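You operate a simulated robot arm through the tools that you are given. There is no shell and no other tool. Be economical: measure what you need, move in short steps, check, and stop when the job is done.

Carry out the task below with a simulated robot arm. There is one attempt and no reset: what you move stays moved.

TASK
Bleed the radiator with the key, catching the water in the cup.
Fine: cup under the valve first; shut the screw once water comes; key back in its block, cup back.

Only the result counts: the job must be done as asked and must still hold three seconds after the hand-in. Knocking over, shifting, dropping, spilling or breaking anything else fails it.

THE ROBOT
A 7-joint arm with a two-finger parallel gripper, fixed in place. Base frame: the origin is at the foot of the arm, x ahead of it, y to its left, z up. Readings come in m, degrees, newtons and seconds.
With the tool pointing down near the work surface it reaches from about 0.22 to 0.68 m from the base axis. Its first joint turns from -66.0 to 66.0 degrees. Payload 2.4 kg.
Tool frame: the origin (TCP) lies between the finger pads and is the grasp point; the fingertips stand 0.03 m ahead of it; z points along the fingers, y is the line along which they close. Largest opening 0.094 m; finger width 0.028, thickness 0.01; the body of the gripper, 0.05 by 0.096 m, starts 0.055 m behind the TCP.
Orientation is told as [roll, pitch, yaw] about the base's x, y, z axes, in that order, counted from this pose: with the fingers straight down and closing along the base's y, the tool's x points along the base's -x, its y along +y and its z along -z.

THE INTERFACE
- The arm moves only by the tool send_rows. Its argument "moves" is a list of rows, each an object of numbers (a shift or turn left out is 0, a gripper value left out holds the last): "x", "y", "z": the shift along the tool's x, y, z in m; "ax", "ay", "az": the turn, a rotation vector about the tool's x, y, z in degrees; "claw": the finger opening in m, from 0 to 0.094. In form: [{"x": .., "y": .., "z": .., "ax": .., "ay": .., "az": .., "claw": ..}, ...]. A call has 1 to 10 rows; each row is the pose to reach, as a shift and turn from the pose commanded when the call began, along the tool's axes at that moment. A row lasts 0.2 s, in which the tool goes at most 0.05 m and 8.6 degrees; a call with a longer step from one row to the next is refused whole, and so is a gripper value outside its range. A pose out of reach is approached as far as the arm can. The call stops where the force on the tool passes 40 N (or 10 N more than at its start, if that is more) or the arm is blocked; 0.2 s more then pass. Each finger travels about 0.153 m/s and halts on what it meets, pressing with about 39 N; the grip force reading is that of the motor and also rises with nothing between the fingers. The clock runs only during rows and for 0.2 s after the last one: add rows that repeat a pose to give the fingers time. It gives the time, the measured TCP pose, the force on the tool (base axes), the opening and the grip force at its end, in the units of the frame above (readings bear some noise).
- Cameras (640 x 400 px; columns grow to the right, rows downward): "scene" is fixed at [0.032, 0.4659, 1.4522]; the picture's right is [-0.82, -0.57, 0.00], its down [-0.29, 0.41, -0.86] and it looks along [0.50, -0.71, -0.50] (base axes); focal length 333 px, centre (320, 200). "wrist" rides on the gripper at [-0.037, 0, -0.058] in the tool frame; the picture's right is [0.00, -1.00, 0.00], its down [0.97, 0.00, -0.24] and it looks along [0.24, 0.00, 0.97] (tool axes); focal length 218 px, centre (320, 200).
- camera(camera): a new picture of that camera. It takes no simulated time.
- locate(camera, pixels): for up to 12 pixels [column, row] of the newest picture of that camera ("zoom" is the newest enlarged one), the place [x, y, z] in the base frame of the surface seen there, good to about 0.002 m. It takes no simulated time.
- zoom(camera, box): a new picture of the part [left, top, right, bottom] of that camera's present view, enlarged. It takes no simulated time.
- close_job(): hands the job in; it is judged then, once.

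Keep the steps short. Do not move on a guess: measure, check each grasp and each placing, and mend mistakes. In all there are 80 turns and 34 pictures (those below and enlarged ones count). Leave the gripper open and the arm clear of the work at the hand-in unless told otherwise, and finish with a single line.

The tools are called after ">>>" by a JSON object that holds its "fn" and its "kwargs". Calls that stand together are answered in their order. send_rows: Moves the arm, as the interface text tells. Its arguments: {"type":"object","properties":{"moves":{"type":"array"}},"required":["moves"]} The other tools are called the same way: camera (camera) takes a picture; locate (camera, pixels) gives the place of the surface under pixels of a picture; zoom (camera, box) takes an enlarged picture of a part of a camera's view; close_job () hands the job in.

At the start:

```text
time: 0.0
ee_pos: [0.3319, -0.057, 1.2855]
tool_rot: [0.1, 0.1, 0.0]
ft_force: [0.8, -0.3, -0.1]
finger_gap: 0.0938
finger_force: 0.1
```

scene: 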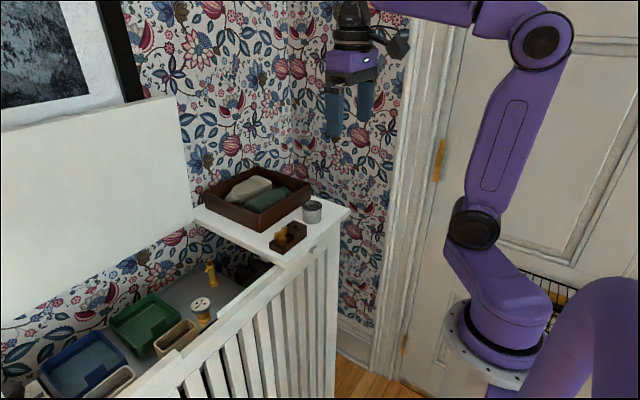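
wrist: 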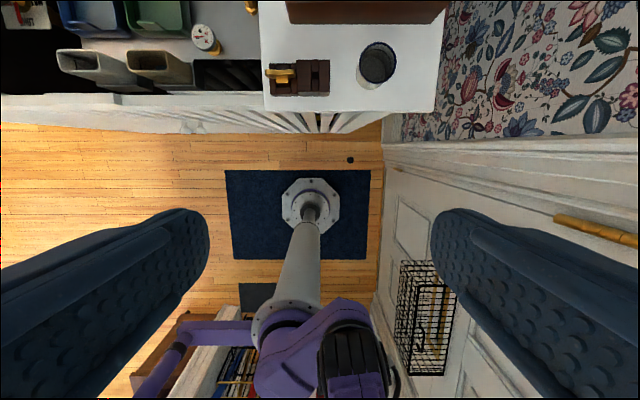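

I see a shelf with a wooden block (key), a grey cup, and a lower surface with a round dial and brass parts. I'll zoom in on both areas.

>>> {"fn": "zoom", "kwargs": {"camera": "scene", "box": [180, 150, 360, 270]}}

>>> {"fn": "zoom", "kwargs": {"camera": "scene", "box": [120, 240, 300, 360]}}

>>> {"fn": "zoom", "kwargs": {"camera": "wrist", "box": [160, 0, 460, 140]}}

```text
3.33 times, centred on (270, 210) of scene
```

zoom: 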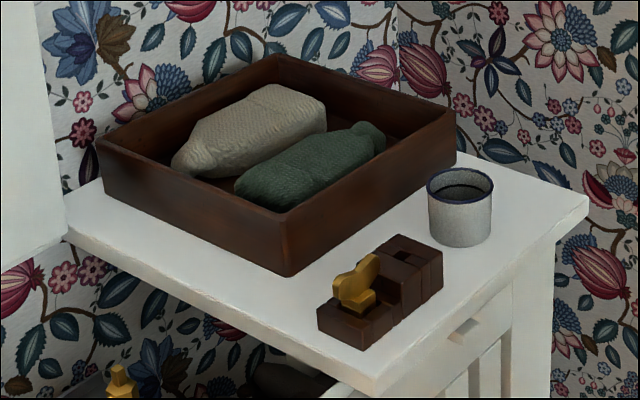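

```text
3.33 times, centred on (210, 300) of scene
```

zoom: 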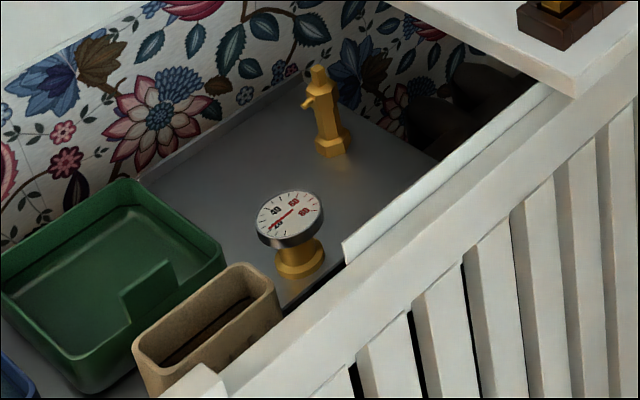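

```text
2.13 times, centred on (310, 70) of wrist
```

zoom: 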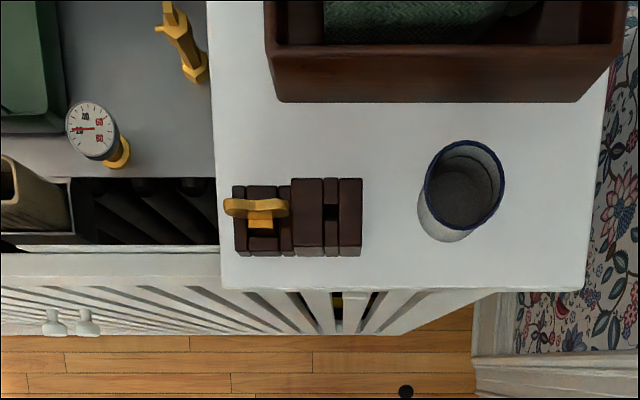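

I'll measure the key, block, cup, and valve.

>>> {"fn": "locate", "kwargs": {"camera": "zoom", "pixels": [[228, 205], [256, 208], [285, 208], [261, 222], [345, 190], [345, 250], [240, 248], [430, 155], [500, 190], [445, 240], [300, 270], [172, 15]]}}

>>> {"fn": "locate", "kwargs": {"camera": "scene", "pixels": [[210, 262], [206, 269], [213, 284], [199, 310], [225, 275], [312, 205], [305, 206], [319, 206], [312, 219], [283, 233], [290, 222], [280, 248]]}}

>>> {"fn": "zoom", "kwargs": {"camera": "scene", "box": [189, 250, 240, 290]}}

>>> {"fn": "zoom", "kwargs": {"camera": "scene", "box": [260, 210, 320, 255]}}

```text
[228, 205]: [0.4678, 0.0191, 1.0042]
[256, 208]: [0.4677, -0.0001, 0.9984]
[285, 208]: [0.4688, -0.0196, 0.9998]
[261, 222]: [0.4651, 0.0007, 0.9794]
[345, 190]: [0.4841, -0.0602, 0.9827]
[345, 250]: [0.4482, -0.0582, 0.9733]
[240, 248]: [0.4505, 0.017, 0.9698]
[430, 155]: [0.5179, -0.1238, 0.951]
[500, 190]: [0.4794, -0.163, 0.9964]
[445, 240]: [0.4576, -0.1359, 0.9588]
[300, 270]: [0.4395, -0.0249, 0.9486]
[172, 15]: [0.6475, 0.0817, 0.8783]
```

```text
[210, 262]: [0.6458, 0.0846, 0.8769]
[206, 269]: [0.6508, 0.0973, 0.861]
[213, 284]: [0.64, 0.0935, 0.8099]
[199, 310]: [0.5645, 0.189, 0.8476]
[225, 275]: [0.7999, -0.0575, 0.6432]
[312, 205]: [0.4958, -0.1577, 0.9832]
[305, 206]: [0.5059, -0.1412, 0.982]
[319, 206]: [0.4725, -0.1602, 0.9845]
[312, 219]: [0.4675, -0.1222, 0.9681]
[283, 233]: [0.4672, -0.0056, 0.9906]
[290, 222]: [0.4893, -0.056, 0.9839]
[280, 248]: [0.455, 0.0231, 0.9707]
```

```text
10.00 times, centred on (214, 270) of scene
```

zoom: 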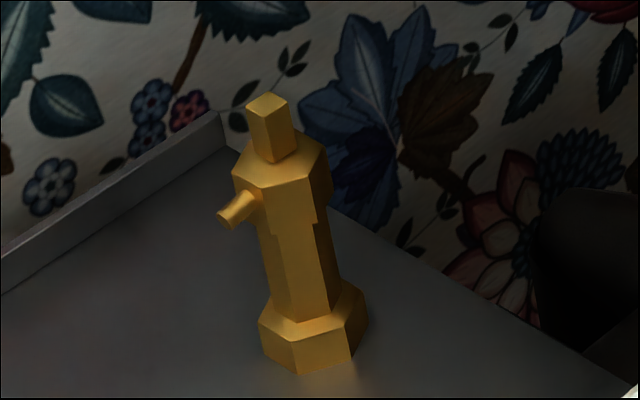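

```text
8.89 times, centred on (290, 232) of scene
```

zoom: 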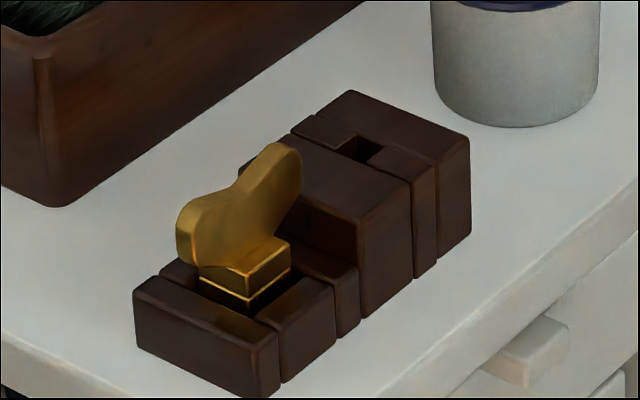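

I need the tray surface, panel, shelf edge, cup rim and valve details.

>>> {"fn": "locate", "kwargs": {"camera": "scene", "pixels": [[210, 310], [190, 285], [240, 285], [205, 262], [195, 275], [180, 200], [100, 280], [195, 212], [283, 264], [175, 310], [200, 303], [255, 282]]}}

>>> {"fn": "zoom", "kwargs": {"camera": "wrist", "box": [200, 0, 290, 56]}}

```text
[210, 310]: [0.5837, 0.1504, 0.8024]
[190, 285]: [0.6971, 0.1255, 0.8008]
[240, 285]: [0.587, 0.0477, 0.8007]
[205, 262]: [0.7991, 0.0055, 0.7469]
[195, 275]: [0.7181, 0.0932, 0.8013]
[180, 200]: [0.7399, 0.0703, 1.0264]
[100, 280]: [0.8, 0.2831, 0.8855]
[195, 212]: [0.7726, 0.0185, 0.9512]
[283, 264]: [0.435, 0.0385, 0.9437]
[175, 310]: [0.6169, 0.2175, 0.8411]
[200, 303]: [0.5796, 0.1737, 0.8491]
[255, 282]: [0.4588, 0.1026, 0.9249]
```

```text
7.11 times, centred on (245, 28) of wrist
```

zoom: 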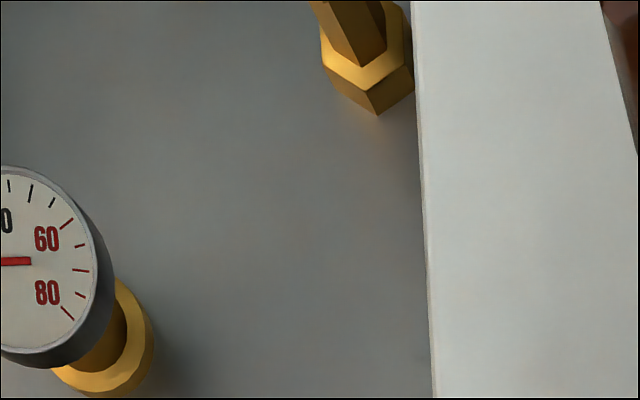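

Next I raise nothing yet: I check clearances around the cup (box front), the panel, and get more valve detail.

>>> {"fn": "zoom", "kwargs": {"camera": "wrist", "box": [320, 20, 440, 95]}}

>>> {"fn": "locate", "kwargs": {"camera": "scene", "pixels": [[262, 229], [305, 195], [265, 215], [10, 200], [100, 150], [185, 110], [303, 203], [312, 200], [321, 204], [312, 209], [335, 215], [206, 240]]}}

>>> {"fn": "send_rows", "kwargs": {"moves": [{"x": -0.045, "y": -0.02}, {"x": -0.09, "y": -0.04}, {"x": -0.135, "y": -0.06}, {"x": -0.15, "y": -0.081}]}}

```text
5.33 times, centred on (380, 58) of wrist
```

zoom: 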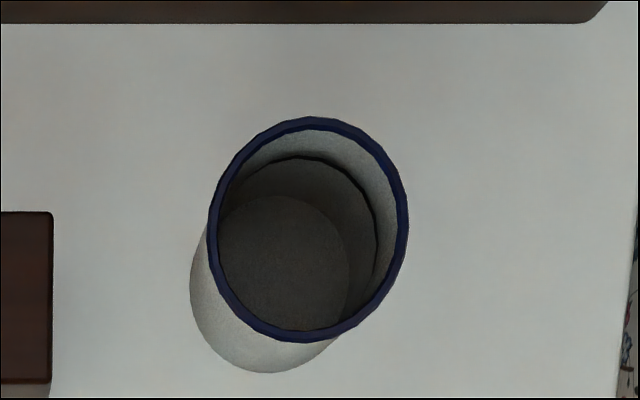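

```text
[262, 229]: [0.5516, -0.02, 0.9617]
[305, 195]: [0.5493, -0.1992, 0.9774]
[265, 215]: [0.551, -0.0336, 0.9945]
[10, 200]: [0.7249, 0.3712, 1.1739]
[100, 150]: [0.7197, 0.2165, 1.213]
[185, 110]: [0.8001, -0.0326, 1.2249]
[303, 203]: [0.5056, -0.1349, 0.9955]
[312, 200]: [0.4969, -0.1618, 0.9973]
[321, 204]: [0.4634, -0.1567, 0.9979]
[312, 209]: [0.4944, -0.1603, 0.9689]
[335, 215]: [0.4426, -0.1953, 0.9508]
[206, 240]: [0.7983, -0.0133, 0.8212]
```

```text
time: 1.0
ee_pos: [0.4815, -0.1374, 1.2845]
tool_rot: [-0.1, 0.1, 0.0]
ft_force: [-0.3, 0.4, -0.1]
finger_gap: 0.0939
finger_force: 0.1
```

Now above the cup region; take a wrist picture to centre on the cup.

>>> {"fn": "camera", "kwargs": {"camera": "wrist"}}

```text
24 pictures are left
```

wrist: 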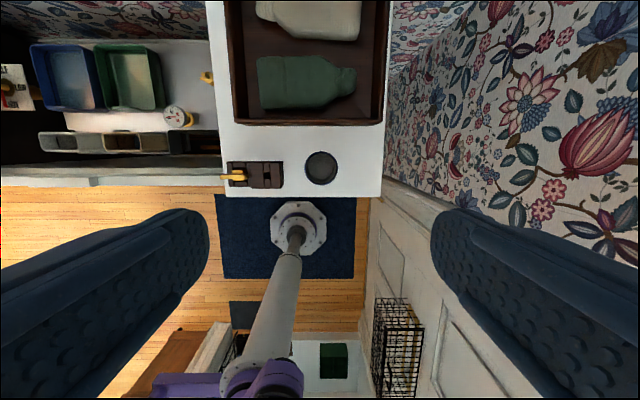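

>>> {"fn": "locate", "kwargs": {"camera": "wrist", "pixels": [[304, 167], [338, 168], [321, 151], [321, 185], [310, 124], [209, 78], [376, 188], [222, 188]]}}

```text
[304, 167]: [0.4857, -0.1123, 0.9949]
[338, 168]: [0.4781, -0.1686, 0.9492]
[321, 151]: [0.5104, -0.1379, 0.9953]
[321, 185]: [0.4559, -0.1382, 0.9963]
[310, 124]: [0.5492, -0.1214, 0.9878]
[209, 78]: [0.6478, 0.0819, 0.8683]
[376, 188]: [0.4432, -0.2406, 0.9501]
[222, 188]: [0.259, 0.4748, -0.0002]
```

Cup centre is (0.483, -0.138), top 0.996, radius ~0.026. I turn the tool to yaw 90 so the fingers close along x, descending partway.

>>> {"fn": "send_rows", "kwargs": {"moves": [{"az": -8.5, "z": 0.02}, {"az": -17, "z": 0.04}, {"az": -25.5, "z": 0.06}, {"az": -34, "z": 0.08}, {"az": -42.5, "z": 0.1}, {"az": -51, "z": 0.12}, {"az": -59.5, "z": 0.14}, {"az": -68, "z": 0.16}, {"az": -76.5, "z": 0.17}, {"az": -85, "z": 0.18, "claw": 0.08}]}}

>>> {"fn": "send_rows", "kwargs": {"moves": [{"az": -5, "claw": 0.08}, {"az": -5}]}}

>>> {"fn": "camera", "kwargs": {"camera": "wrist"}}

```text
time: 3.2
ee_pos: [0.4811, -0.1381, 1.1059]
tool_rot: [0.1, 0.0, 85.1]
ft_force: [0.4, -0.6, -0.1]
finger_gap: 0.0798
finger_force: 0.1
```

```text
time: 3.8
ee_pos: [0.4813, -0.1393, 1.105]
tool_rot: [0.1, 0.0, 90.1]
ft_force: [-0.4, 0.1, 0.2]
finger_gap: 0.0798
finger_force: 0.0
```

```text
23 pictures are left
```

wrist: 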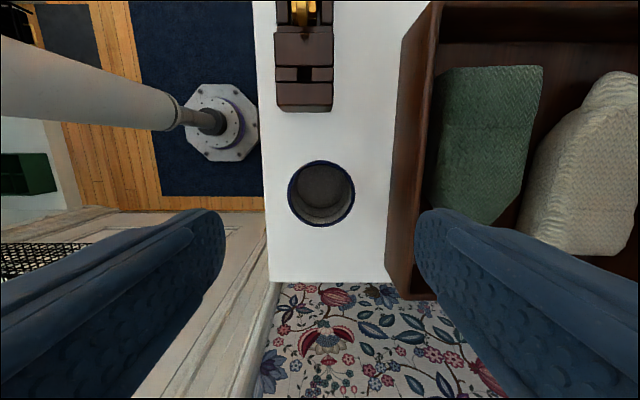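

>>> {"fn": "locate", "kwargs": {"camera": "wrist", "pixels": [[290, 193], [353, 193], [321, 162], [321, 225], [389, 250], [300, 193], [311, 103], [298, 14]]}}

```text
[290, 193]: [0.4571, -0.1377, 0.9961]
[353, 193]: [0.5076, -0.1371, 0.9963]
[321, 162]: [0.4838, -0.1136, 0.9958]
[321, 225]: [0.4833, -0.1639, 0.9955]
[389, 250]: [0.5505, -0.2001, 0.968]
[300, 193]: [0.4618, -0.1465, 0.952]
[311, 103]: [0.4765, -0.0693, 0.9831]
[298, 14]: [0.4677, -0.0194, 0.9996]
```

Cup centre (0.4825, -0.1388). Descend to TCP z≈0.986 with opening 0.08, then check and close.

>>> {"fn": "send_rows", "kwargs": {"moves": [{"y": -0.0013, "z": 0.04}, {"y": -0.0013, "z": 0.08}, {"y": -0.0013, "z": 0.105}, {"y": -0.0013, "z": 0.119}, {"y": -0.0013, "z": 0.119}]}}

>>> {"fn": "send_rows", "kwargs": {"moves": [{"claw": 0.06}, {"claw": 0.04}, {"claw": 0.04}, {"claw": 0.04}]}}

```text
time: 5.0
ee_pos: [0.4845, -0.1374, 0.9869]
tool_rot: [0.0, 0.0, 90.0]
ft_force: [0.8, -0.2, 0.0]
finger_gap: 0.0797
finger_force: 0.1
```

```text
time: 6.0
ee_pos: [0.4849, -0.1383, 0.986]
tool_rot: [0.1, 0.0, 90.0]
ft_force: [-0.5, -0.3, 0.2]
finger_gap: 0.0507
finger_force: 39.3
```

Held (0.0507). Lift straight up and then carry toward the tray at a height of about 1.12.

>>> {"fn": "send_rows", "kwargs": {"moves": [{"z": -0.02}, {"z": -0.06}, {"z": -0.1}, {"z": -0.14}, {"z": -0.14}]}}

>>> {"fn": "send_rows", "kwargs": {"moves": [{"x": -0.04, "y": -0.02}, {"x": -0.08, "y": -0.04}, {"x": -0.12, "y": -0.06}, {"x": -0.16, "y": -0.08}, {"x": -0.2, "y": -0.1}, {"x": -0.24, "y": -0.12}, {"x": -0.265, "y": -0.14}, {"x": -0.285, "y": -0.155}, {"x": -0.29, "y": -0.16}, {"x": -0.29, "y": -0.16}]}}

>>> {"fn": "camera", "kwargs": {"camera": "wrist"}}

```text
time: 7.2
ee_pos: [0.4818, -0.1382, 1.1267]
tool_rot: [0.0, 0.1, 90.0]
ft_force: [-0.4, 0.7, -1.4]
finger_gap: 0.0504
finger_force: 39.0
```

```text
time: 9.4
ee_pos: [0.6383, 0.1496, 1.1255]
tool_rot: [0.0, -0.1, 90.0]
ft_force: [0.1, -0.1, -0.5]
finger_gap: 0.0502
finger_force: 39.4
out of reach, approached as far as the arm can: row 9, 10
```

```text
22 pictures are left
```

wrist: 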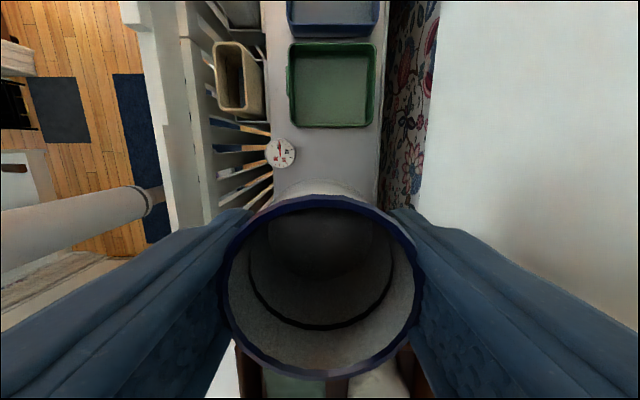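

The cup hides the valve from the wrist view. I use the scene camera zoomed on the valve for precise spout geometry.

>>> {"fn": "zoom", "kwargs": {"camera": "scene", "box": [189, 250, 240, 290]}}

>>> {"fn": "locate", "kwargs": {"camera": "zoom", "pixels": [[266, 106], [262, 135], [285, 135], [275, 175], [232, 212], [222, 222], [245, 200], [290, 250], [295, 350], [262, 325], [365, 300], [332, 255]]}}

```text
10.00 times, centred on (214, 270) of scene
```

zoom: 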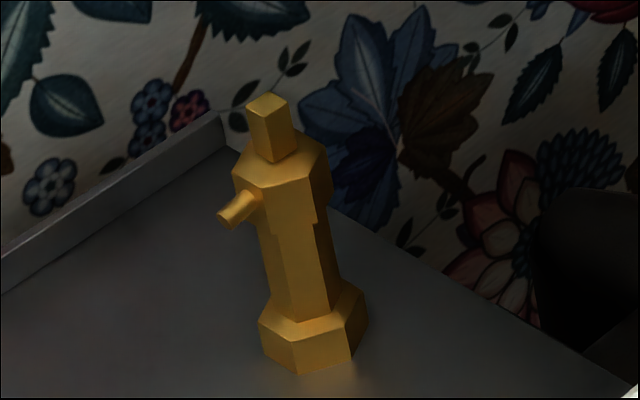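

```text
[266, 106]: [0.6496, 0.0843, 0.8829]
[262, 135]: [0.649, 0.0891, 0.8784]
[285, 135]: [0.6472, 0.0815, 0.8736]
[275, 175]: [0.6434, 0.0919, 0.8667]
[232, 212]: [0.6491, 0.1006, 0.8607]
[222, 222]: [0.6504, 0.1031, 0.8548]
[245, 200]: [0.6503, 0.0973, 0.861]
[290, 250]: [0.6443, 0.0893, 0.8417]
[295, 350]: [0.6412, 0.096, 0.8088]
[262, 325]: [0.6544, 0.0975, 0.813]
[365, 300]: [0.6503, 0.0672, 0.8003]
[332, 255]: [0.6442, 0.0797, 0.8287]
```

Check the base hex's corners and tray floor precisely since they limit how near the cup gets.

>>> {"fn": "locate", "kwargs": {"camera": "zoom", "pixels": [[297, 366], [264, 348], [349, 355], [264, 320], [296, 337], [350, 320], [366, 295], [220, 218], [236, 224], [228, 228], [267, 98], [258, 90]]}}

```text
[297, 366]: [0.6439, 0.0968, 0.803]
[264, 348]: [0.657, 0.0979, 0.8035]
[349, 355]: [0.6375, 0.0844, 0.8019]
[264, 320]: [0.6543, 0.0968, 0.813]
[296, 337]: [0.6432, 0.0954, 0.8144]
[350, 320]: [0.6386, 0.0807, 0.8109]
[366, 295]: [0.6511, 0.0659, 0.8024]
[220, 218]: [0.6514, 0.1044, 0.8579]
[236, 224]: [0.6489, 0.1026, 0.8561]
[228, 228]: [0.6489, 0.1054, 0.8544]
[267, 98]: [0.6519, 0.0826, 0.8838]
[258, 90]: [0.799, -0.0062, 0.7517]
```

Target cup centre ≈ (0.650, 0.124): hex base face is at y≈0.096, spout tip at (0.650, 0.105, 0.853). I descend at y≈0.15 to z≈0.87 first.

>>> {"fn": "send_rows", "kwargs": {"moves": [{"z": 0.045}, {"z": 0.09}, {"z": 0.135}, {"z": 0.175}, {"z": 0.21}, {"z": 0.235}, {"z": 0.25}, {"z": 0.25}]}}

```text
time: 11.2
ee_pos: [0.6362, 0.15, 0.8749]
tool_rot: [-0.1, 0.0, 90.0]
ft_force: [0.4, 0.6, -0.7]
finger_gap: 0.0504
finger_force: 39.2
```

>>> {"fn": "send_rows", "kwargs": {"moves": [{"y": -0.013, "z": 0.015}, {"y": -0.013, "z": 0.03}, {"y": -0.013, "z": 0.034}, {"y": -0.013, "z": 0.034}]}}

>>> {"fn": "send_rows", "kwargs": {"moves": [{"z": 0.001}, {"z": 0.002}]}}

```text
time: 12.2
ee_pos: [0.6506, 0.1486, 0.8413]
tool_rot: [0.0, 0.0, 90.1]
ft_force: [-0.8, 0.1, -0.1]
finger_gap: 0.0504
finger_force: 38.9
```

```text
time: 12.8
ee_pos: [0.6503, 0.1495, 0.8389]
tool_rot: [0.0, 0.0, 90.1]
ft_force: [1.0, -0.2, -0.9]
finger_gap: 0.0504
finger_force: 39.1
```

Cup bottom about 2 mm above the tray. Check the view before sliding.

>>> {"fn": "zoom", "kwargs": {"camera": "scene", "box": [160, 240, 250, 300]}}

```text
6.67 times, centred on (205, 270) of scene
```

zoom: 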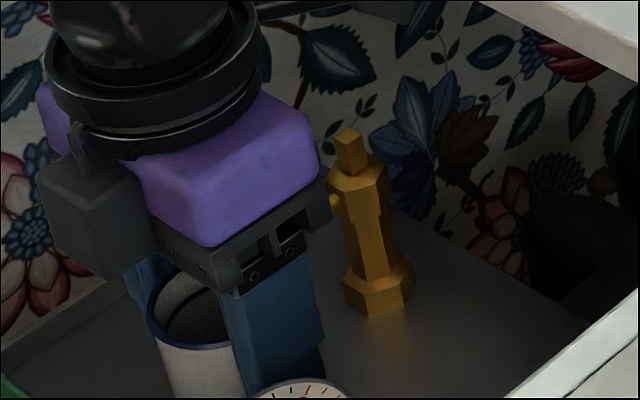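

>>> {"fn": "locate", "kwargs": {"camera": "zoom", "pixels": [[160, 335], [180, 345], [150, 310], [200, 350], [340, 205], [332, 203], [350, 140]]}}

>>> {"fn": "send_rows", "kwargs": {"moves": [{"x": 0.008}, {"x": 0.013}, {"x": 0.013}]}}

```text
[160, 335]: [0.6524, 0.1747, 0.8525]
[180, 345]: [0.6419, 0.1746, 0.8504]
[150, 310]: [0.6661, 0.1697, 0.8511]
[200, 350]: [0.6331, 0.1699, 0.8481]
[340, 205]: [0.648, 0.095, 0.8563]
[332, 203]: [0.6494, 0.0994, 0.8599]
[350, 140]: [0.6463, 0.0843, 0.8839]
```

```text
time: 13.6
ee_pos: [0.6503, 0.1401, 0.8401]
tool_rot: [-0.1, -0.1, 90.3]
ft_force: [1.4, 13.0, 1.5]
finger_gap: 0.0506
finger_force: 39.2
```

The tool reads 13 N along +y while still at y=0.140: something touches. I look before doing anything else.

>>> {"fn": "zoom", "kwargs": {"camera": "scene", "box": [160, 230, 265, 300]}}

>>> {"fn": "camera", "kwargs": {"camera": "wrist"}}

```text
5.71 times, centred on (212, 265) of scene
```

zoom: 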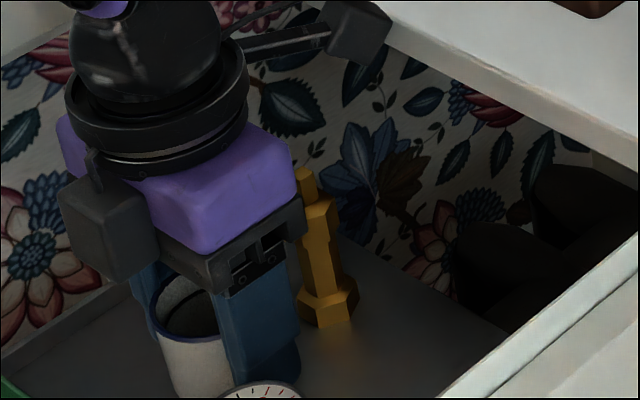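

```text
18 pictures are left
```

wrist: 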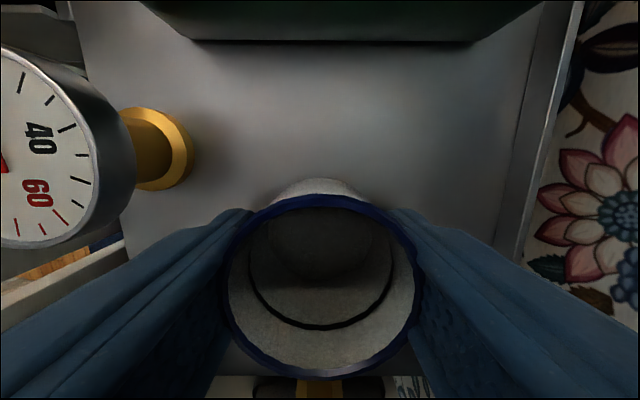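

A bracket on the wrist (seen near (345,35) in the zoom) is touching the shelf edge. I'll back off 1 cm and measure it.

>>> {"fn": "locate", "kwargs": {"camera": "scene", "pixels": [[222, 234], [217, 241], [224, 240], [210, 237], [228, 236], [205, 236], [231, 233], [200, 240], [240, 240], [174, 274]]}}

>>> {"fn": "send_rows", "kwargs": {"moves": [{"x": -0.008}, {"x": -0.012}, {"x": -0.012}]}}

>>> {"fn": "camera", "kwargs": {"camera": "scene"}}

```text
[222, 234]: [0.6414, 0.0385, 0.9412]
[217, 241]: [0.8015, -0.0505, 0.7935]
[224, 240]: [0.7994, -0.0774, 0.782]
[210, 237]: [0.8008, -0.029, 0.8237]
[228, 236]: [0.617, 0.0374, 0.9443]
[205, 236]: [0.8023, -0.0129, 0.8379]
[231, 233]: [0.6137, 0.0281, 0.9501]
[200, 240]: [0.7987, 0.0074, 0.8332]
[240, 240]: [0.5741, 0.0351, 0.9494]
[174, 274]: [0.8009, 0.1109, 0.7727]
```

```text
time: 14.4
ee_pos: [0.6512, 0.148, 0.8395]
tool_rot: [0.1, 0.1, 89.9]
ft_force: [0.6, 0.2, -0.1]
finger_gap: 0.0506
finger_force: 38.8
```

```text
17 pictures are left
```

scene: 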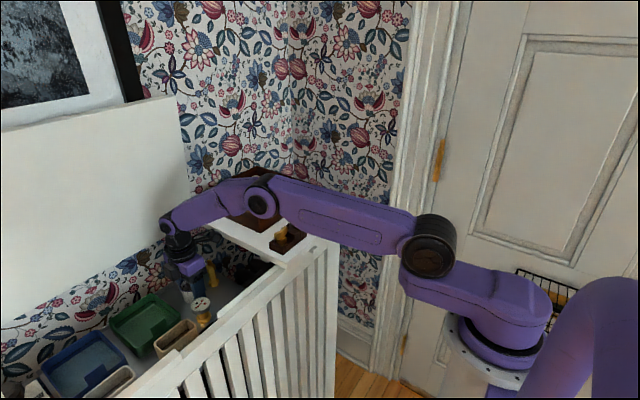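

>>> {"fn": "zoom", "kwargs": {"camera": "scene", "box": [150, 205, 255, 275]}}

>>> {"fn": "locate", "kwargs": {"camera": "zoom", "pixels": [[390, 165], [375, 190], [408, 190], [400, 215], [370, 160], [340, 185], [420, 175], [160, 280], [270, 230], [190, 330]]}}

```text
5.71 times, centred on (202, 240) of scene
```

zoom: 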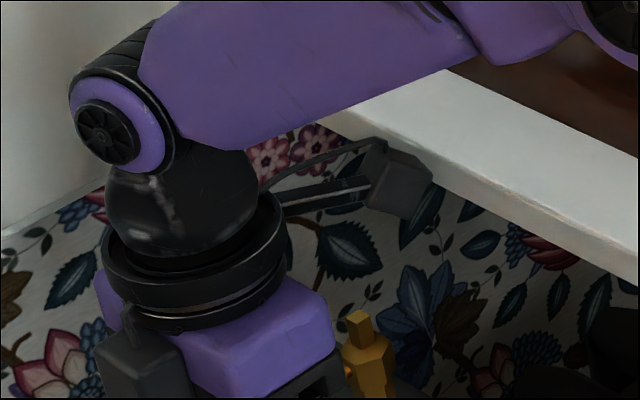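

```text
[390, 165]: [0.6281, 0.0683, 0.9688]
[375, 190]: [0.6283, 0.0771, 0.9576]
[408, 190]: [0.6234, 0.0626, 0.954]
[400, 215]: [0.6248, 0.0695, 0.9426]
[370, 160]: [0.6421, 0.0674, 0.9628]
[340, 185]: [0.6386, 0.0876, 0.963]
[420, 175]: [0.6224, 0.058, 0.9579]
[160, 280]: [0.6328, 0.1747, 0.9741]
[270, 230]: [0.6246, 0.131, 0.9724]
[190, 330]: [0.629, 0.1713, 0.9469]
```

The bracket spans TCP z+0.10…+0.13 and reaches ~0.10 m toward −y, so it hits the shelf edge. Gripping the cup 2 cm higher clears it above the shelf top. I set the cup down here, regrip higher.

>>> {"fn": "send_rows", "kwargs": {"moves": [{"z": 0.001}, {"z": 0.0017}, {"z": 0.0022}, {"z": 0.0022}]}}

```text
time: 15.4
ee_pos: [0.6499, 0.1484, 0.8383]
tool_rot: [0.0, -0.1, 90.0]
ft_force: [-0.2, 0.2, -0.8]
finger_gap: 0.0506
finger_force: 39.2
```

>>> {"fn": "send_rows", "kwargs": {"moves": [{"z": 0.0007}, {"z": 0.0014}, {"z": 0.0014}]}}

```text
time: 16.2
ee_pos: [0.6498, 0.1488, 0.8349]
tool_rot: [0.0, 0.0, 90.0]
ft_force: [0.2, -0.2, -0.4]
finger_gap: 0.0505
finger_force: 38.5
```

>>> {"fn": "send_rows", "kwargs": {"moves": [{"z": 0.0006}, {"z": 0.0012}, {"z": 0.0012}]}}

```text
time: 17.0
ee_pos: [0.651, 0.1493, 0.8358]
tool_rot: [-0.1, 0.1, 90.0]
ft_force: [-3.7, 0.2, 11.3]
finger_gap: 0.0504
finger_force: 39.2
```

Contact with the tray (11 N). Release, rise 24 mm, and regrip.

>>> {"fn": "send_rows", "kwargs": {"moves": [{"z": -0.001, "claw": 0.054}, {"z": -0.001, "claw": 0.07}, {"z": -0.001, "claw": 0.07}, {"z": -0.013}, {"z": -0.025}, {"z": -0.025}]}}

>>> {"fn": "send_rows", "kwargs": {"moves": [{"claw": 0.06}, {"claw": 0.04}, {"claw": 0.04}, {"claw": 0.04}]}}

```text
time: 18.4
ee_pos: [0.65, 0.1489, 0.86]
tool_rot: [0.0, 0.0, 90.0]
ft_force: [0.6, -0.8, 0.4]
finger_gap: 0.0698
finger_force: 0.0
```

```text
time: 19.4
ee_pos: [0.6511, 0.1485, 0.8598]
tool_rot: [0.0, 0.1, 90.0]
ft_force: [-0.3, -0.4, 0.0]
finger_gap: 0.049
finger_force: 38.7
```

Regripped. Lift 1.5 mm and slide toward the spout.

>>> {"fn": "send_rows", "kwargs": {"moves": [{"z": -0.0015}, {"z": -0.0015, "x": 0.006}, {"z": -0.0015, "x": 0.012}, {"z": -0.0015, "x": 0.016}, {"z": -0.0015, "x": 0.016}]}}

>>> {"fn": "zoom", "kwargs": {"camera": "scene", "box": [160, 230, 265, 300]}}

```text
time: 20.6
ee_pos: [0.6506, 0.1328, 0.8602]
tool_rot: [0.0, 0.0, 90.1]
ft_force: [-0.6, 0.4, 0.2]
finger_gap: 0.0489
finger_force: 39.1
```

```text
5.71 times, centred on (212, 265) of scene
```

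zoom: 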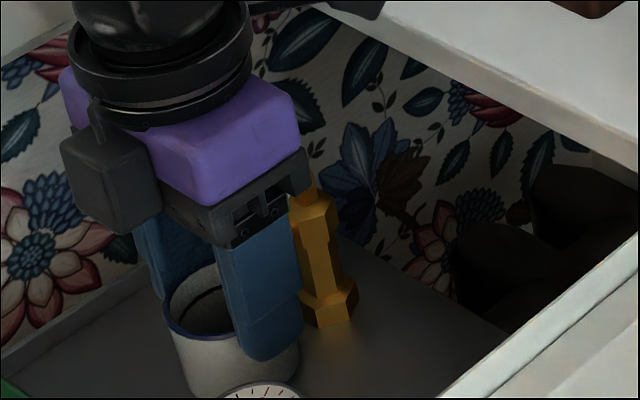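

Clear. Slide the last 8 mm.

>>> {"fn": "send_rows", "kwargs": {"moves": [{"x": 0.004}, {"x": 0.0075}, {"x": 0.0075}]}}

>>> {"fn": "send_rows", "kwargs": {"moves": [{"z": 0.001}, {"z": 0.0017}, {"z": 0.0017}]}}

```text
time: 21.4
ee_pos: [0.6513, 0.1251, 0.8608]
tool_rot: [0.0, 0.1, 90.0]
ft_force: [0.6, 0.3, 0.1]
finger_gap: 0.0488
finger_force: 38.7
```

```text
time: 22.2
ee_pos: [0.6507, 0.1256, 0.8601]
tool_rot: [-0.1, -0.1, 90.0]
ft_force: [-1.7, -2.1, 8.1]
finger_gap: 0.0488
finger_force: 39.1
```

Cup rests on the tray. Open and rise.

>>> {"fn": "send_rows", "kwargs": {"moves": [{"claw": 0.054}, {"claw": 0.07}, {"claw": 0.07}, {"z": -0.02}, {"z": -0.06}, {"z": -0.1}, {"z": -0.14}, {"z": -0.18}, {"z": -0.2}, {"z": -0.2}]}}

>>> {"fn": "zoom", "kwargs": {"camera": "scene", "box": [174, 246, 234, 306]}}

>>> {"fn": "camera", "kwargs": {"camera": "wrist"}}

```text
time: 24.4
ee_pos: [0.6503, 0.1245, 1.0596]
tool_rot: [0.0, 0.0, 90.0]
ft_force: [0.0, 0.2, 1.2]
finger_gap: 0.0702
finger_force: 0.1
```

```text
6.67 times, centred on (204, 276) of scene
```

zoom: 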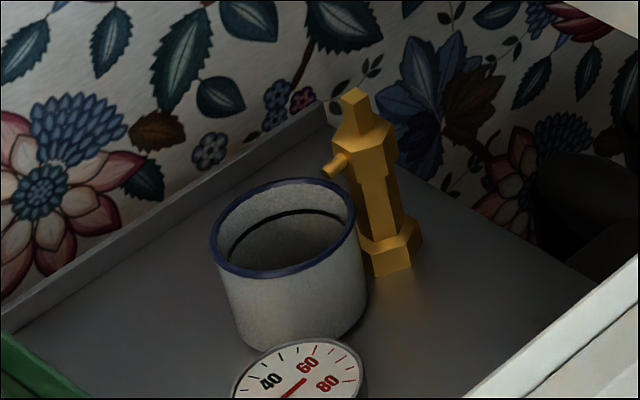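

```text
13 pictures are left
```

wrist: 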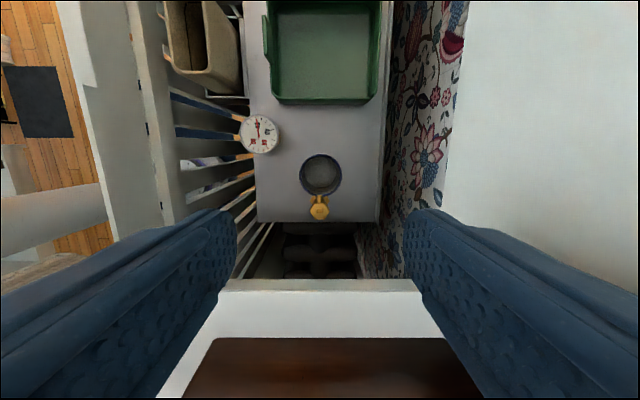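

Zoom in from above to check the spout-over-cup overlap and the square's orientation.

>>> {"fn": "zoom", "kwargs": {"camera": "wrist", "box": [288, 150, 352, 226]}}

>>> {"fn": "locate", "kwargs": {"camera": "zoom", "pixels": [[320, 55], [300, 245], [318, 245], [318, 295], [318, 270], [220, 130], [420, 130], [318, 225], [305, 300], [335, 300]]}}

```text
5.26 times, centred on (320, 188) of wrist
```

zoom: 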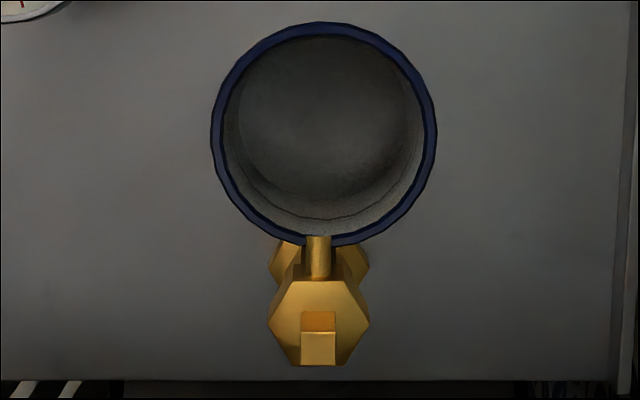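

```text
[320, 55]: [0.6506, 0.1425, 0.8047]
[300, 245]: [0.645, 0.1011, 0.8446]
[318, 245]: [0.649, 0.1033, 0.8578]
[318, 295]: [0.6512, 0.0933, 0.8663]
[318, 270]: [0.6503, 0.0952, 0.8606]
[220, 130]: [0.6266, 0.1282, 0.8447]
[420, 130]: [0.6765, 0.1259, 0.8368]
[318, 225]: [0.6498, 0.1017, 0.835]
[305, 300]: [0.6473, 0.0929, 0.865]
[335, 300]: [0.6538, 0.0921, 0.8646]
```

Rim's inner edge is only ~1.5 mm behind the spout tip; I'll regrip and bring the cup 3 mm closer (base gap ~4 mm).

>>> {"fn": "send_rows", "kwargs": {"moves": [{"z": 0.05}, {"z": 0.1}, {"z": 0.14}, {"z": 0.17}, {"z": 0.19}, {"z": 0.199}, {"z": 0.199}, {"z": 0.199, "claw": 0.055}, {"z": 0.199, "claw": 0.04}, {"z": 0.199, "claw": 0.04}]}}

>>> {"fn": "send_rows", "kwargs": {"moves": [{}, {"z": -0.001}, {"z": -0.001, "x": 0.0015}, {"z": -0.001, "x": 0.003}, {"z": -0.001, "x": 0.003}, {"z": -0.0005, "x": 0.003}, {"z": 0.0002, "x": 0.003}, {"z": 0.0002, "x": 0.003}]}}

```text
time: 26.6
ee_pos: [0.6497, 0.1261, 0.8596]
tool_rot: [0.0, 0.0, 90.0]
ft_force: [-0.8, -1.0, 0.0]
finger_gap: 0.0485
finger_force: 39.0
```

```text
time: 28.4
ee_pos: [0.6493, 0.1226, 0.8588]
tool_rot: [-0.1, 0.0, 90.2]
ft_force: [1.2, 6.3, 2.5]
finger_gap: 0.0486
finger_force: 39.0
```

It lightly touches the valve base (6 N). Back off 0.8 mm, release and rise.

>>> {"fn": "send_rows", "kwargs": {"moves": [{"x": -0.0008}, {"x": -0.0008}, {"x": -0.0008, "claw": 0.054}, {"x": -0.0008, "claw": 0.07}, {"x": -0.0008, "claw": 0.07}, {"x": -0.0008, "z": -0.03}, {"x": -0.0008, "z": -0.08}, {"x": -0.0008, "z": -0.13}, {"x": -0.0008, "z": -0.18}, {"x": -0.0008, "z": -0.22}]}}

>>> {"fn": "zoom", "kwargs": {"camera": "scene", "box": [174, 246, 234, 286]}}

>>> {"fn": "locate", "kwargs": {"camera": "zoom", "pixels": [[355, 200], [350, 190], [240, 275], [215, 230], [310, 250], [345, 165], [325, 172], [355, 95], [350, 230]]}}

```text
time: 30.6
ee_pos: [0.652, 0.1225, 1.0784]
tool_rot: [-0.1, 0.0, 90.1]
ft_force: [-0.5, 0.1, 0.5]
finger_gap: 0.0701
finger_force: 0.1
```

```text
10.00 times, centred on (204, 266) of scene
```

zoom: 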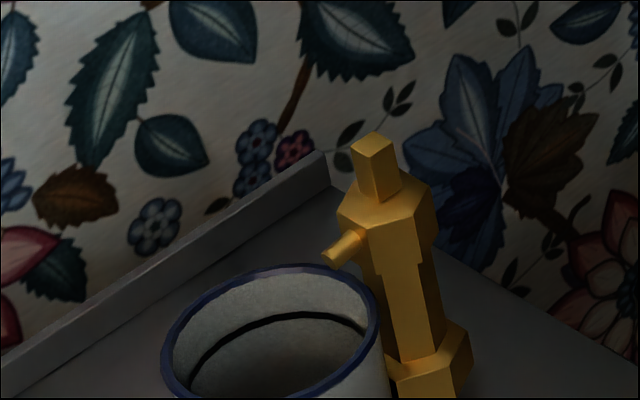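

```text
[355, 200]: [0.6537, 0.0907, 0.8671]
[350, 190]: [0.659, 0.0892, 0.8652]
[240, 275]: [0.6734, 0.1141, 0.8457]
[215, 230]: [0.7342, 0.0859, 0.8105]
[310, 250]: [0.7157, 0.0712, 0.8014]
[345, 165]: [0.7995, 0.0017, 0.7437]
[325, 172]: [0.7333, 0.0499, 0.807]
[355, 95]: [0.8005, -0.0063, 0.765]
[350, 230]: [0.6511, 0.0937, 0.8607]
```

The spout tip now hangs ~4 mm inside the cup rim. Now the key. For the screw, I want yaw −90 (wrist bracket toward +y, away from shelf and panel). Move above the key and turn there.

>>> {"fn": "send_rows", "kwargs": {"moves": [{"z": -0.04}, {"z": -0.07, "x": 0.02, "y": 0.03}, {"z": -0.07, "x": 0.04, "y": 0.06, "claw": 0.05}, {"z": -0.07, "x": 0.06, "y": 0.09}, {"z": -0.07, "x": 0.08, "y": 0.12}, {"z": -0.07, "x": 0.1, "y": 0.15}, {"z": -0.07, "x": 0.115, "y": 0.173}, {"z": -0.07, "x": 0.1225, "y": 0.184}, {"z": -0.07, "x": 0.1225, "y": 0.184}]}}

>>> {"fn": "send_rows", "kwargs": {"moves": [{"az": 8.5}, {"az": 17}, {"az": 25.5}, {"az": 34}, {"az": 42.5}, {"az": 51}, {"az": 59.5}, {"az": 68}, {"az": 76.5}, {"az": 85}]}}

>>> {"fn": "send_rows", "kwargs": {"moves": [{"az": 8.5}, {"az": 17}, {"az": 25.5}, {"az": 34}, {"az": 42.5}, {"az": 51}, {"az": 59.5}, {"az": 68}, {"az": 76.5}, {"az": 85}]}}

>>> {"fn": "send_rows", "kwargs": {"moves": [{"az": 5}, {"az": 10}, {"az": 10}]}}

>>> {"fn": "camera", "kwargs": {"camera": "wrist"}}

```text
time: 32.6
ee_pos: [0.4672, -0.0002, 1.1504]
tool_rot: [0.0, -0.1, 90.0]
ft_force: [0.8, 1.3, 0.0]
finger_gap: 0.0501
finger_force: 0.0
```

```text
time: 34.8
ee_pos: [0.4673, -0.0002, 1.1513]
tool_rot: [0.1, 0.0, 4.8]
ft_force: [-0.5, -0.8, 0.2]
finger_gap: 0.0504
finger_force: 0.1
```

```text
time: 37.0
ee_pos: [0.4669, 0.0012, 1.1496]
tool_rot: [0.0, 0.1, -80.3]
ft_force: [0.0, 0.1, 0.3]
finger_gap: 0.0499
finger_force: 0.1
```

```text
time: 37.8
ee_pos: [0.4668, -0.0005, 1.1512]
tool_rot: [0.0, 0.0, -90.0]
ft_force: [0.6, 0.1, 0.5]
finger_gap: 0.0499
finger_force: 0.1
```

```text
10 pictures are left
```

wrist: 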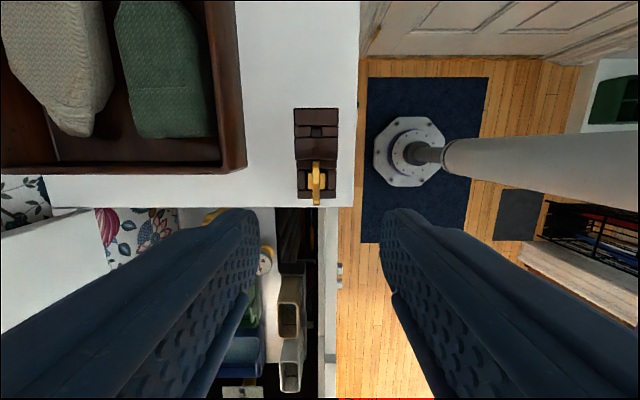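

>>> {"fn": "zoom", "kwargs": {"camera": "wrist", "box": [280, 100, 360, 210]}}

>>> {"fn": "locate", "kwargs": {"camera": "wrist", "pixels": [[316, 163], [316, 180], [316, 202], [311, 170], [308, 181], [325, 181], [301, 192], [331, 192], [302, 160], [331, 160], [332, 140], [240, 165]]}}

```text
3.64 times, centred on (320, 155) of wrist
```

zoom: 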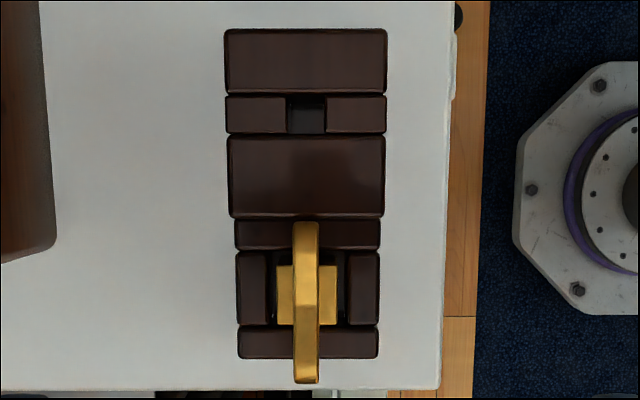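

```text
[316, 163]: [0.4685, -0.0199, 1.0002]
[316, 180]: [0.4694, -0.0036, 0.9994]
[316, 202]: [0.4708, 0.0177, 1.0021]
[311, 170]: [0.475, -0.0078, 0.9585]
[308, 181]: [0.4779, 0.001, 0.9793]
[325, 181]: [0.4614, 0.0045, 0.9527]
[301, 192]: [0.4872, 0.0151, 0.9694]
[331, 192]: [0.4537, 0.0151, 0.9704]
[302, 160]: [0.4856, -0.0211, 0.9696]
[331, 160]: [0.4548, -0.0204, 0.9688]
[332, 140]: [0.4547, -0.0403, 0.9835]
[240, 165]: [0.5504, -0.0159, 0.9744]
```

Key bow centre ≈(0.4695, 0), thickness ~6 mm, top 1.003, collar top 0.979. I descend so the tips stop just above the collar (TCP z 1.0115), then close.

>>> {"fn": "send_rows", "kwargs": {"moves": [{"y": 0.0025, "z": 0.045}, {"y": 0.0025, "z": 0.09}, {"y": 0.0025, "z": 0.12}, {"y": 0.0025, "z": 0.139}, {"y": 0.0025, "z": 0.139}]}}

>>> {"fn": "send_rows", "kwargs": {"moves": [{"claw": 0.03}, {"claw": 0.012}, {"claw": 0.0}, {"claw": 0.0}, {"claw": 0.0}]}}

```text
time: 39.0
ee_pos: [0.4695, 0.0011, 1.011]
tool_rot: [0.0, 0.0, -90.0]
ft_force: [0.0, 1.1, -0.1]
finger_gap: 0.0501
finger_force: 0.0
```

```text
time: 40.2
ee_pos: [0.4697, 0.0016, 1.0114]
tool_rot: [0.0, 0.0, -89.9]
ft_force: [-0.4, -0.5, -1.5]
finger_gap: 0.0057
finger_force: 39.0
```

Grip 5.7 mm. Lift straight up 8 cm and look.

>>> {"fn": "send_rows", "kwargs": {"moves": [{"z": -0.005}, {"z": -0.02}, {"z": -0.045}, {"z": -0.08}, {"z": -0.08}]}}

>>> {"fn": "zoom", "kwargs": {"camera": "scene", "box": [240, 165, 330, 255]}}

```text
time: 41.4
ee_pos: [0.4701, -0.0002, 1.0911]
tool_rot: [0.0, -0.1, -90.1]
ft_force: [-0.2, 0.1, 0.6]
finger_gap: 0.0056
finger_force: 39.1
```

```text
4.44 times, centred on (285, 210) of scene
```

zoom: 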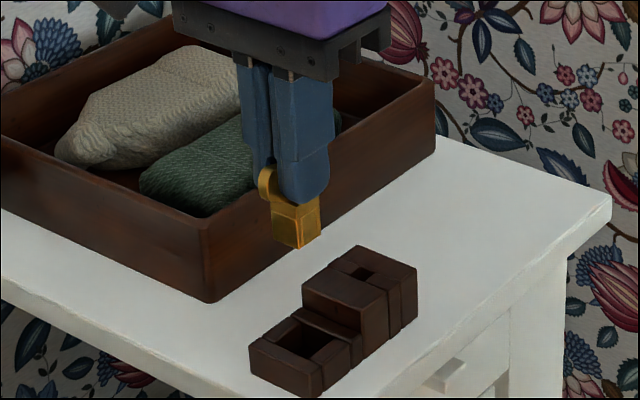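

>>> {"fn": "locate", "kwargs": {"camera": "zoom", "pixels": [[299, 244], [274, 232], [320, 232], [299, 212], [273, 200], [320, 205], [268, 185], [305, 350], [330, 325], [85, 150], [205, 225], [290, 225]]}}

```text
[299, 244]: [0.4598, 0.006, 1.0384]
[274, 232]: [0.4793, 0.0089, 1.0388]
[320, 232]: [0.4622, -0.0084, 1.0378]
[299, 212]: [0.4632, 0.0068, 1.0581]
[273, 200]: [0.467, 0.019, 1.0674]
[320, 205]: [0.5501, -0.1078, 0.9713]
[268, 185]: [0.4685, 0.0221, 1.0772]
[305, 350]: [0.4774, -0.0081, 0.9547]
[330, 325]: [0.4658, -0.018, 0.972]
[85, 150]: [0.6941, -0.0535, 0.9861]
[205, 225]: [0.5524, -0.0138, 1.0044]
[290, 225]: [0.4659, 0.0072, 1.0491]
```

Key socket: square collar ~17 mm, centred on the TCP, bottom 54 mm below TCP. Valve square centre ≈ (0.6505, 0.084), top 0.884. Carry the key above it at z≈1.12.

>>> {"fn": "send_rows", "kwargs": {"moves": [{"z": -0.03}, {"z": -0.03, "x": 0.016, "y": 0.034}, {"z": -0.03, "x": 0.032, "y": 0.068}, {"z": -0.03, "x": 0.048, "y": 0.102}, {"z": -0.03, "x": 0.064, "y": 0.136}, {"z": -0.03, "x": 0.076, "y": 0.162}, {"z": -0.03, "x": 0.0835, "y": 0.176}, {"z": -0.03, "x": 0.0835, "y": 0.181}, {"z": -0.03, "x": 0.0835, "y": 0.181}]}}

>>> {"fn": "send_rows", "kwargs": {"moves": [{"z": 0.04}, {"z": 0.08}, {"z": 0.115}, {"z": 0.13}, {"z": 0.13}]}}

```text
time: 43.4
ee_pos: [0.6505, 0.0843, 1.12]
tool_rot: [-0.1, 0.1, -90.1]
ft_force: [-0.8, -0.7, -0.4]
finger_gap: 0.0058
finger_force: 38.9
```

```text
time: 44.6
ee_pos: [0.6504, 0.0856, 0.9921]
tool_rot: [0.1, -0.1, -90.0]
ft_force: [0.1, 0.9, -1.1]
finger_gap: 0.0059
finger_force: 38.9
```

Key bottom ≈0.938, above the square. Check alignment.

>>> {"fn": "zoom", "kwargs": {"camera": "scene", "box": [180, 230, 240, 280]}}

>>> {"fn": "locate", "kwargs": {"camera": "zoom", "pixels": [[280, 170], [303, 340], [325, 340], [292, 332], [345, 332], [310, 320], [325, 325], [290, 190], [340, 190], [265, 170], [310, 200], [318, 310]]}}

```text
8.00 times, centred on (210, 255) of scene
```

zoom: 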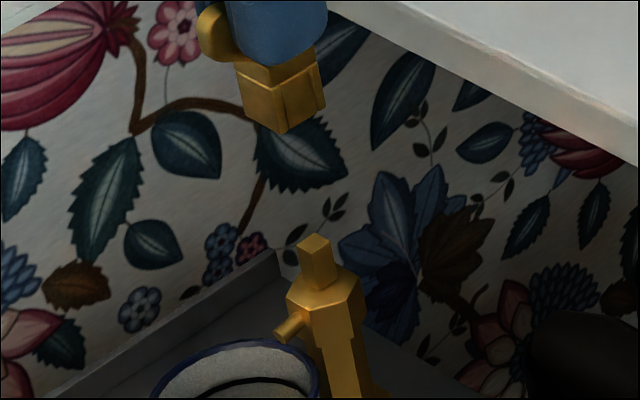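

```text
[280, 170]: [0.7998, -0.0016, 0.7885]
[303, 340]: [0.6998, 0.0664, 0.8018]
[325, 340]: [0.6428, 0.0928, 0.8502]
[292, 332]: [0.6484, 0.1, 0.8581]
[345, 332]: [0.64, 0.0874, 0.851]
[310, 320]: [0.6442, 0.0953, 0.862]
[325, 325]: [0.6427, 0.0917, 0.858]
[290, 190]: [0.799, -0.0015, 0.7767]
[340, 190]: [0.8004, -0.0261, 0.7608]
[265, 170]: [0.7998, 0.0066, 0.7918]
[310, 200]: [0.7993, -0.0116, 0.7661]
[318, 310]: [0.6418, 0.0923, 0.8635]
```

>>> {"fn": "locate", "kwargs": {"camera": "zoom", "pixels": [[315, 244], [308, 268], [326, 266], [313, 255], [301, 250], [329, 248], [265, 110], [300, 105], [282, 130], [243, 112], [322, 108], [244, 75]]}}

```text
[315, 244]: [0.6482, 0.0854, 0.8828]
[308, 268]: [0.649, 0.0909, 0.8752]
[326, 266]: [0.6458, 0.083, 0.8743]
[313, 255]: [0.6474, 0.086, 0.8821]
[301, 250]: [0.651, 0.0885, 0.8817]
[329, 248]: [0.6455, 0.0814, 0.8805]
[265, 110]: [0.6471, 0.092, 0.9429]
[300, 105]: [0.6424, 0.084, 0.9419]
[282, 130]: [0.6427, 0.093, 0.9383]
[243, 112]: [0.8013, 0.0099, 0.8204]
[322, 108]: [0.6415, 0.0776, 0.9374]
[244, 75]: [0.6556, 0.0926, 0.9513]
```

Comparing both measurements, the square sits about (−0.6, +1.1) mm from the key axis. Correct that and descend to just above the square, then engage gently.

>>> {"fn": "send_rows", "kwargs": {"moves": [{"x": 0.0011, "y": -0.0006, "z": 0.02}, {"x": 0.0011, "y": -0.0006, "z": 0.04}, {"x": 0.0011, "y": -0.0006, "z": 0.049}, {"x": 0.0011, "y": -0.0006, "z": 0.049}]}}

>>> {"fn": "send_rows", "kwargs": {"moves": [{"z": 0.002}, {"z": 0.004}, {"z": 0.006}, {"z": 0.008}, {"z": 0.008}]}}

```text
time: 45.6
ee_pos: [0.6493, 0.0844, 0.9423]
tool_rot: [0.0, 0.0, -90.0]
ft_force: [-0.8, -0.5, -1.5]
finger_gap: 0.006
finger_force: 39.0
```

```text
time: 46.8
ee_pos: [0.6493, 0.0855, 0.9349]
tool_rot: [-0.1, 0.1, -90.0]
ft_force: [0.5, 0.3, -0.5]
finger_gap: 0.0057
finger_force: 38.5
```

>>> {"fn": "send_rows", "kwargs": {"moves": [{"z": 0.002}, {"z": 0.004}, {"z": 0.006}, {"z": 0.006}]}}

```text
time: 47.8
ee_pos: [0.649, 0.0862, 0.9287]
tool_rot: [0.0, 0.1, -89.9]
ft_force: [0.1, 1.0, -0.8]
finger_gap: 0.0059
finger_force: 38.7
```

No resistance with the bottom ~9 mm below the square's top: engaging. Continue.

>>> {"fn": "send_rows", "kwargs": {"moves": [{"z": 0.002}, {"z": 0.004}, {"z": 0.006}, {"z": 0.006}]}}

```text
time: 48.8
ee_pos: [0.6497, 0.086, 0.9221]
tool_rot: [0.0, 0.1, -90.0]
ft_force: [-0.5, 0.6, 0.7]
finger_gap: 0.0059
finger_force: 38.6
```

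>>> {"fn": "send_rows", "kwargs": {"moves": [{"z": 0.0015}, {"z": 0.003}, {"z": 0.003}]}}

>>> {"fn": "zoom", "kwargs": {"camera": "scene", "box": [180, 230, 240, 280]}}

```text
time: 49.6
ee_pos: [0.6511, 0.0847, 0.9211]
tool_rot: [0.3, 0.0, -90.1]
ft_force: [-7.4, -0.4, 27.4]
finger_gap: 0.0058
finger_force: 38.8
```

```text
8.00 times, centred on (210, 255) of scene
```

zoom: 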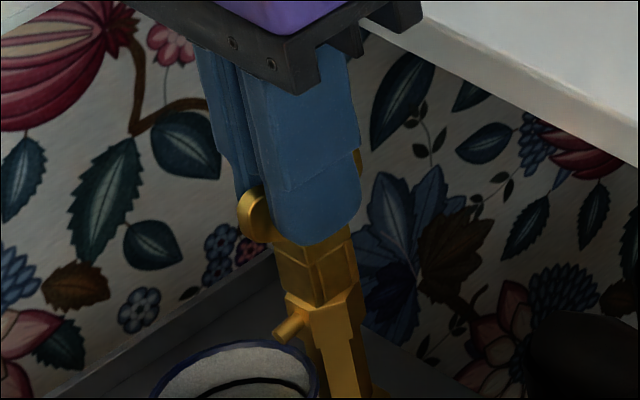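

Fully seated. Relieve 1.5 mm, then turn counter-clockwise seen from above (yaw up = negative az), 40° first.

>>> {"fn": "send_rows", "kwargs": {"moves": [{"z": -0.002}, {"z": -0.002, "az": -6}, {"z": -0.002, "az": -12}, {"z": -0.002, "az": -18}, {"z": -0.002, "az": -24}, {"z": -0.002, "az": -32}, {"z": -0.002, "az": -40}, {"z": -0.002, "az": -40}]}}

>>> {"fn": "zoom", "kwargs": {"camera": "scene", "box": [180, 240, 240, 290]}}

```text
time: 51.4
ee_pos: [0.6494, 0.0862, 0.9221]
tool_rot: [0.1, 0.1, -49.9]
ft_force: [-1.5, 1.4, 19.7]
finger_gap: 0.0058
finger_force: 38.8
```

```text
8.00 times, centred on (210, 265) of scene
```

zoom: 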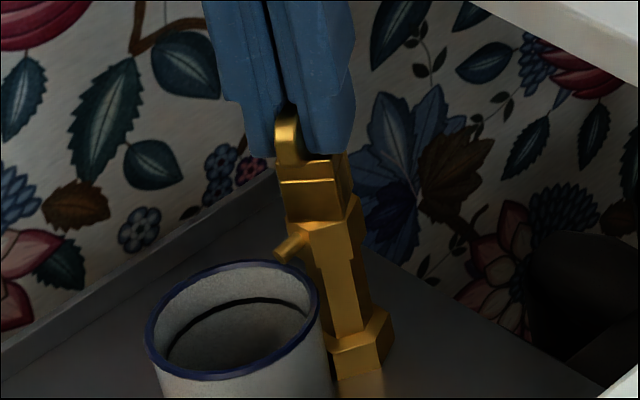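

40° turned, no water yet, upward force 20 N. Ease up 2 mm and turn to 90° total, waiting a bit.

>>> {"fn": "send_rows", "kwargs": {"moves": [{"z": -0.0015}, {"z": -0.0015, "az": -8}, {"z": -0.0015, "az": -16}, {"z": -0.0015, "az": -24}, {"z": -0.0015, "az": -32}, {"z": -0.0015, "az": -40}, {"z": -0.0015, "az": -48}, {"z": -0.0015, "az": -50}, {"z": -0.0015, "az": -50}]}}

>>> {"fn": "zoom", "kwargs": {"camera": "scene", "box": [180, 240, 240, 290]}}

```text
time: 53.4
ee_pos: [0.6496, 0.085, 0.9213]
tool_rot: [0.0, 0.2, 0.2]
ft_force: [-3.1, 3.0, -6.0]
finger_gap: 0.0058
finger_force: 39.2
```

```text
8.00 times, centred on (210, 265) of scene
```

zoom: 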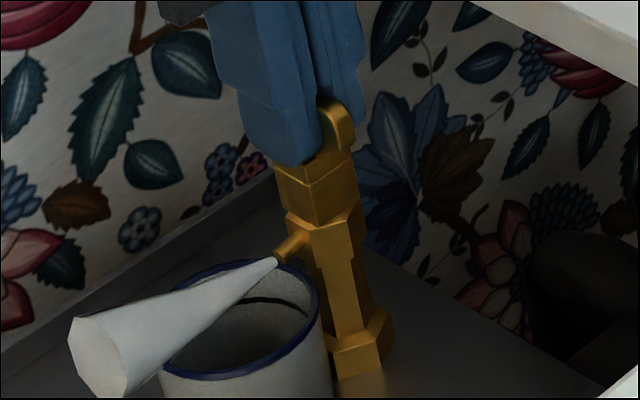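

A white cone of air is hissing out: open. Now wait 2 s for water, then look.

>>> {"fn": "send_rows", "kwargs": {"moves": [{}, {}, {}, {}, {}, {}, {}, {}, {}, {}]}}

>>> {"fn": "zoom", "kwargs": {"camera": "scene", "box": [180, 240, 240, 290]}}

```text
time: 55.6
ee_pos: [0.6497, 0.0843, 0.9215]
tool_rot: [0.0, 0.2, 0.0]
ft_force: [-11.3, 1.0, -4.4]
finger_gap: 0.0058
finger_force: 38.7
```

```text
8.00 times, centred on (210, 265) of scene
```

zoom: 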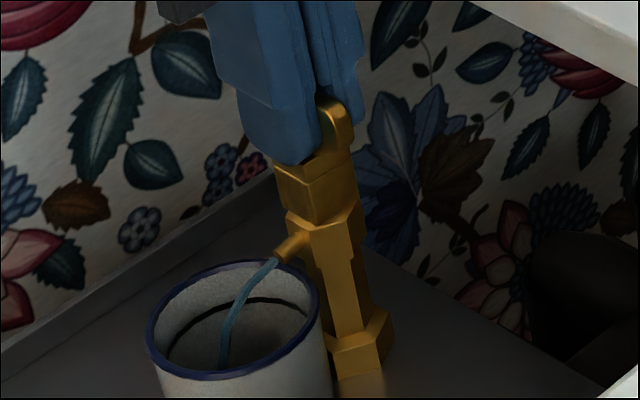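

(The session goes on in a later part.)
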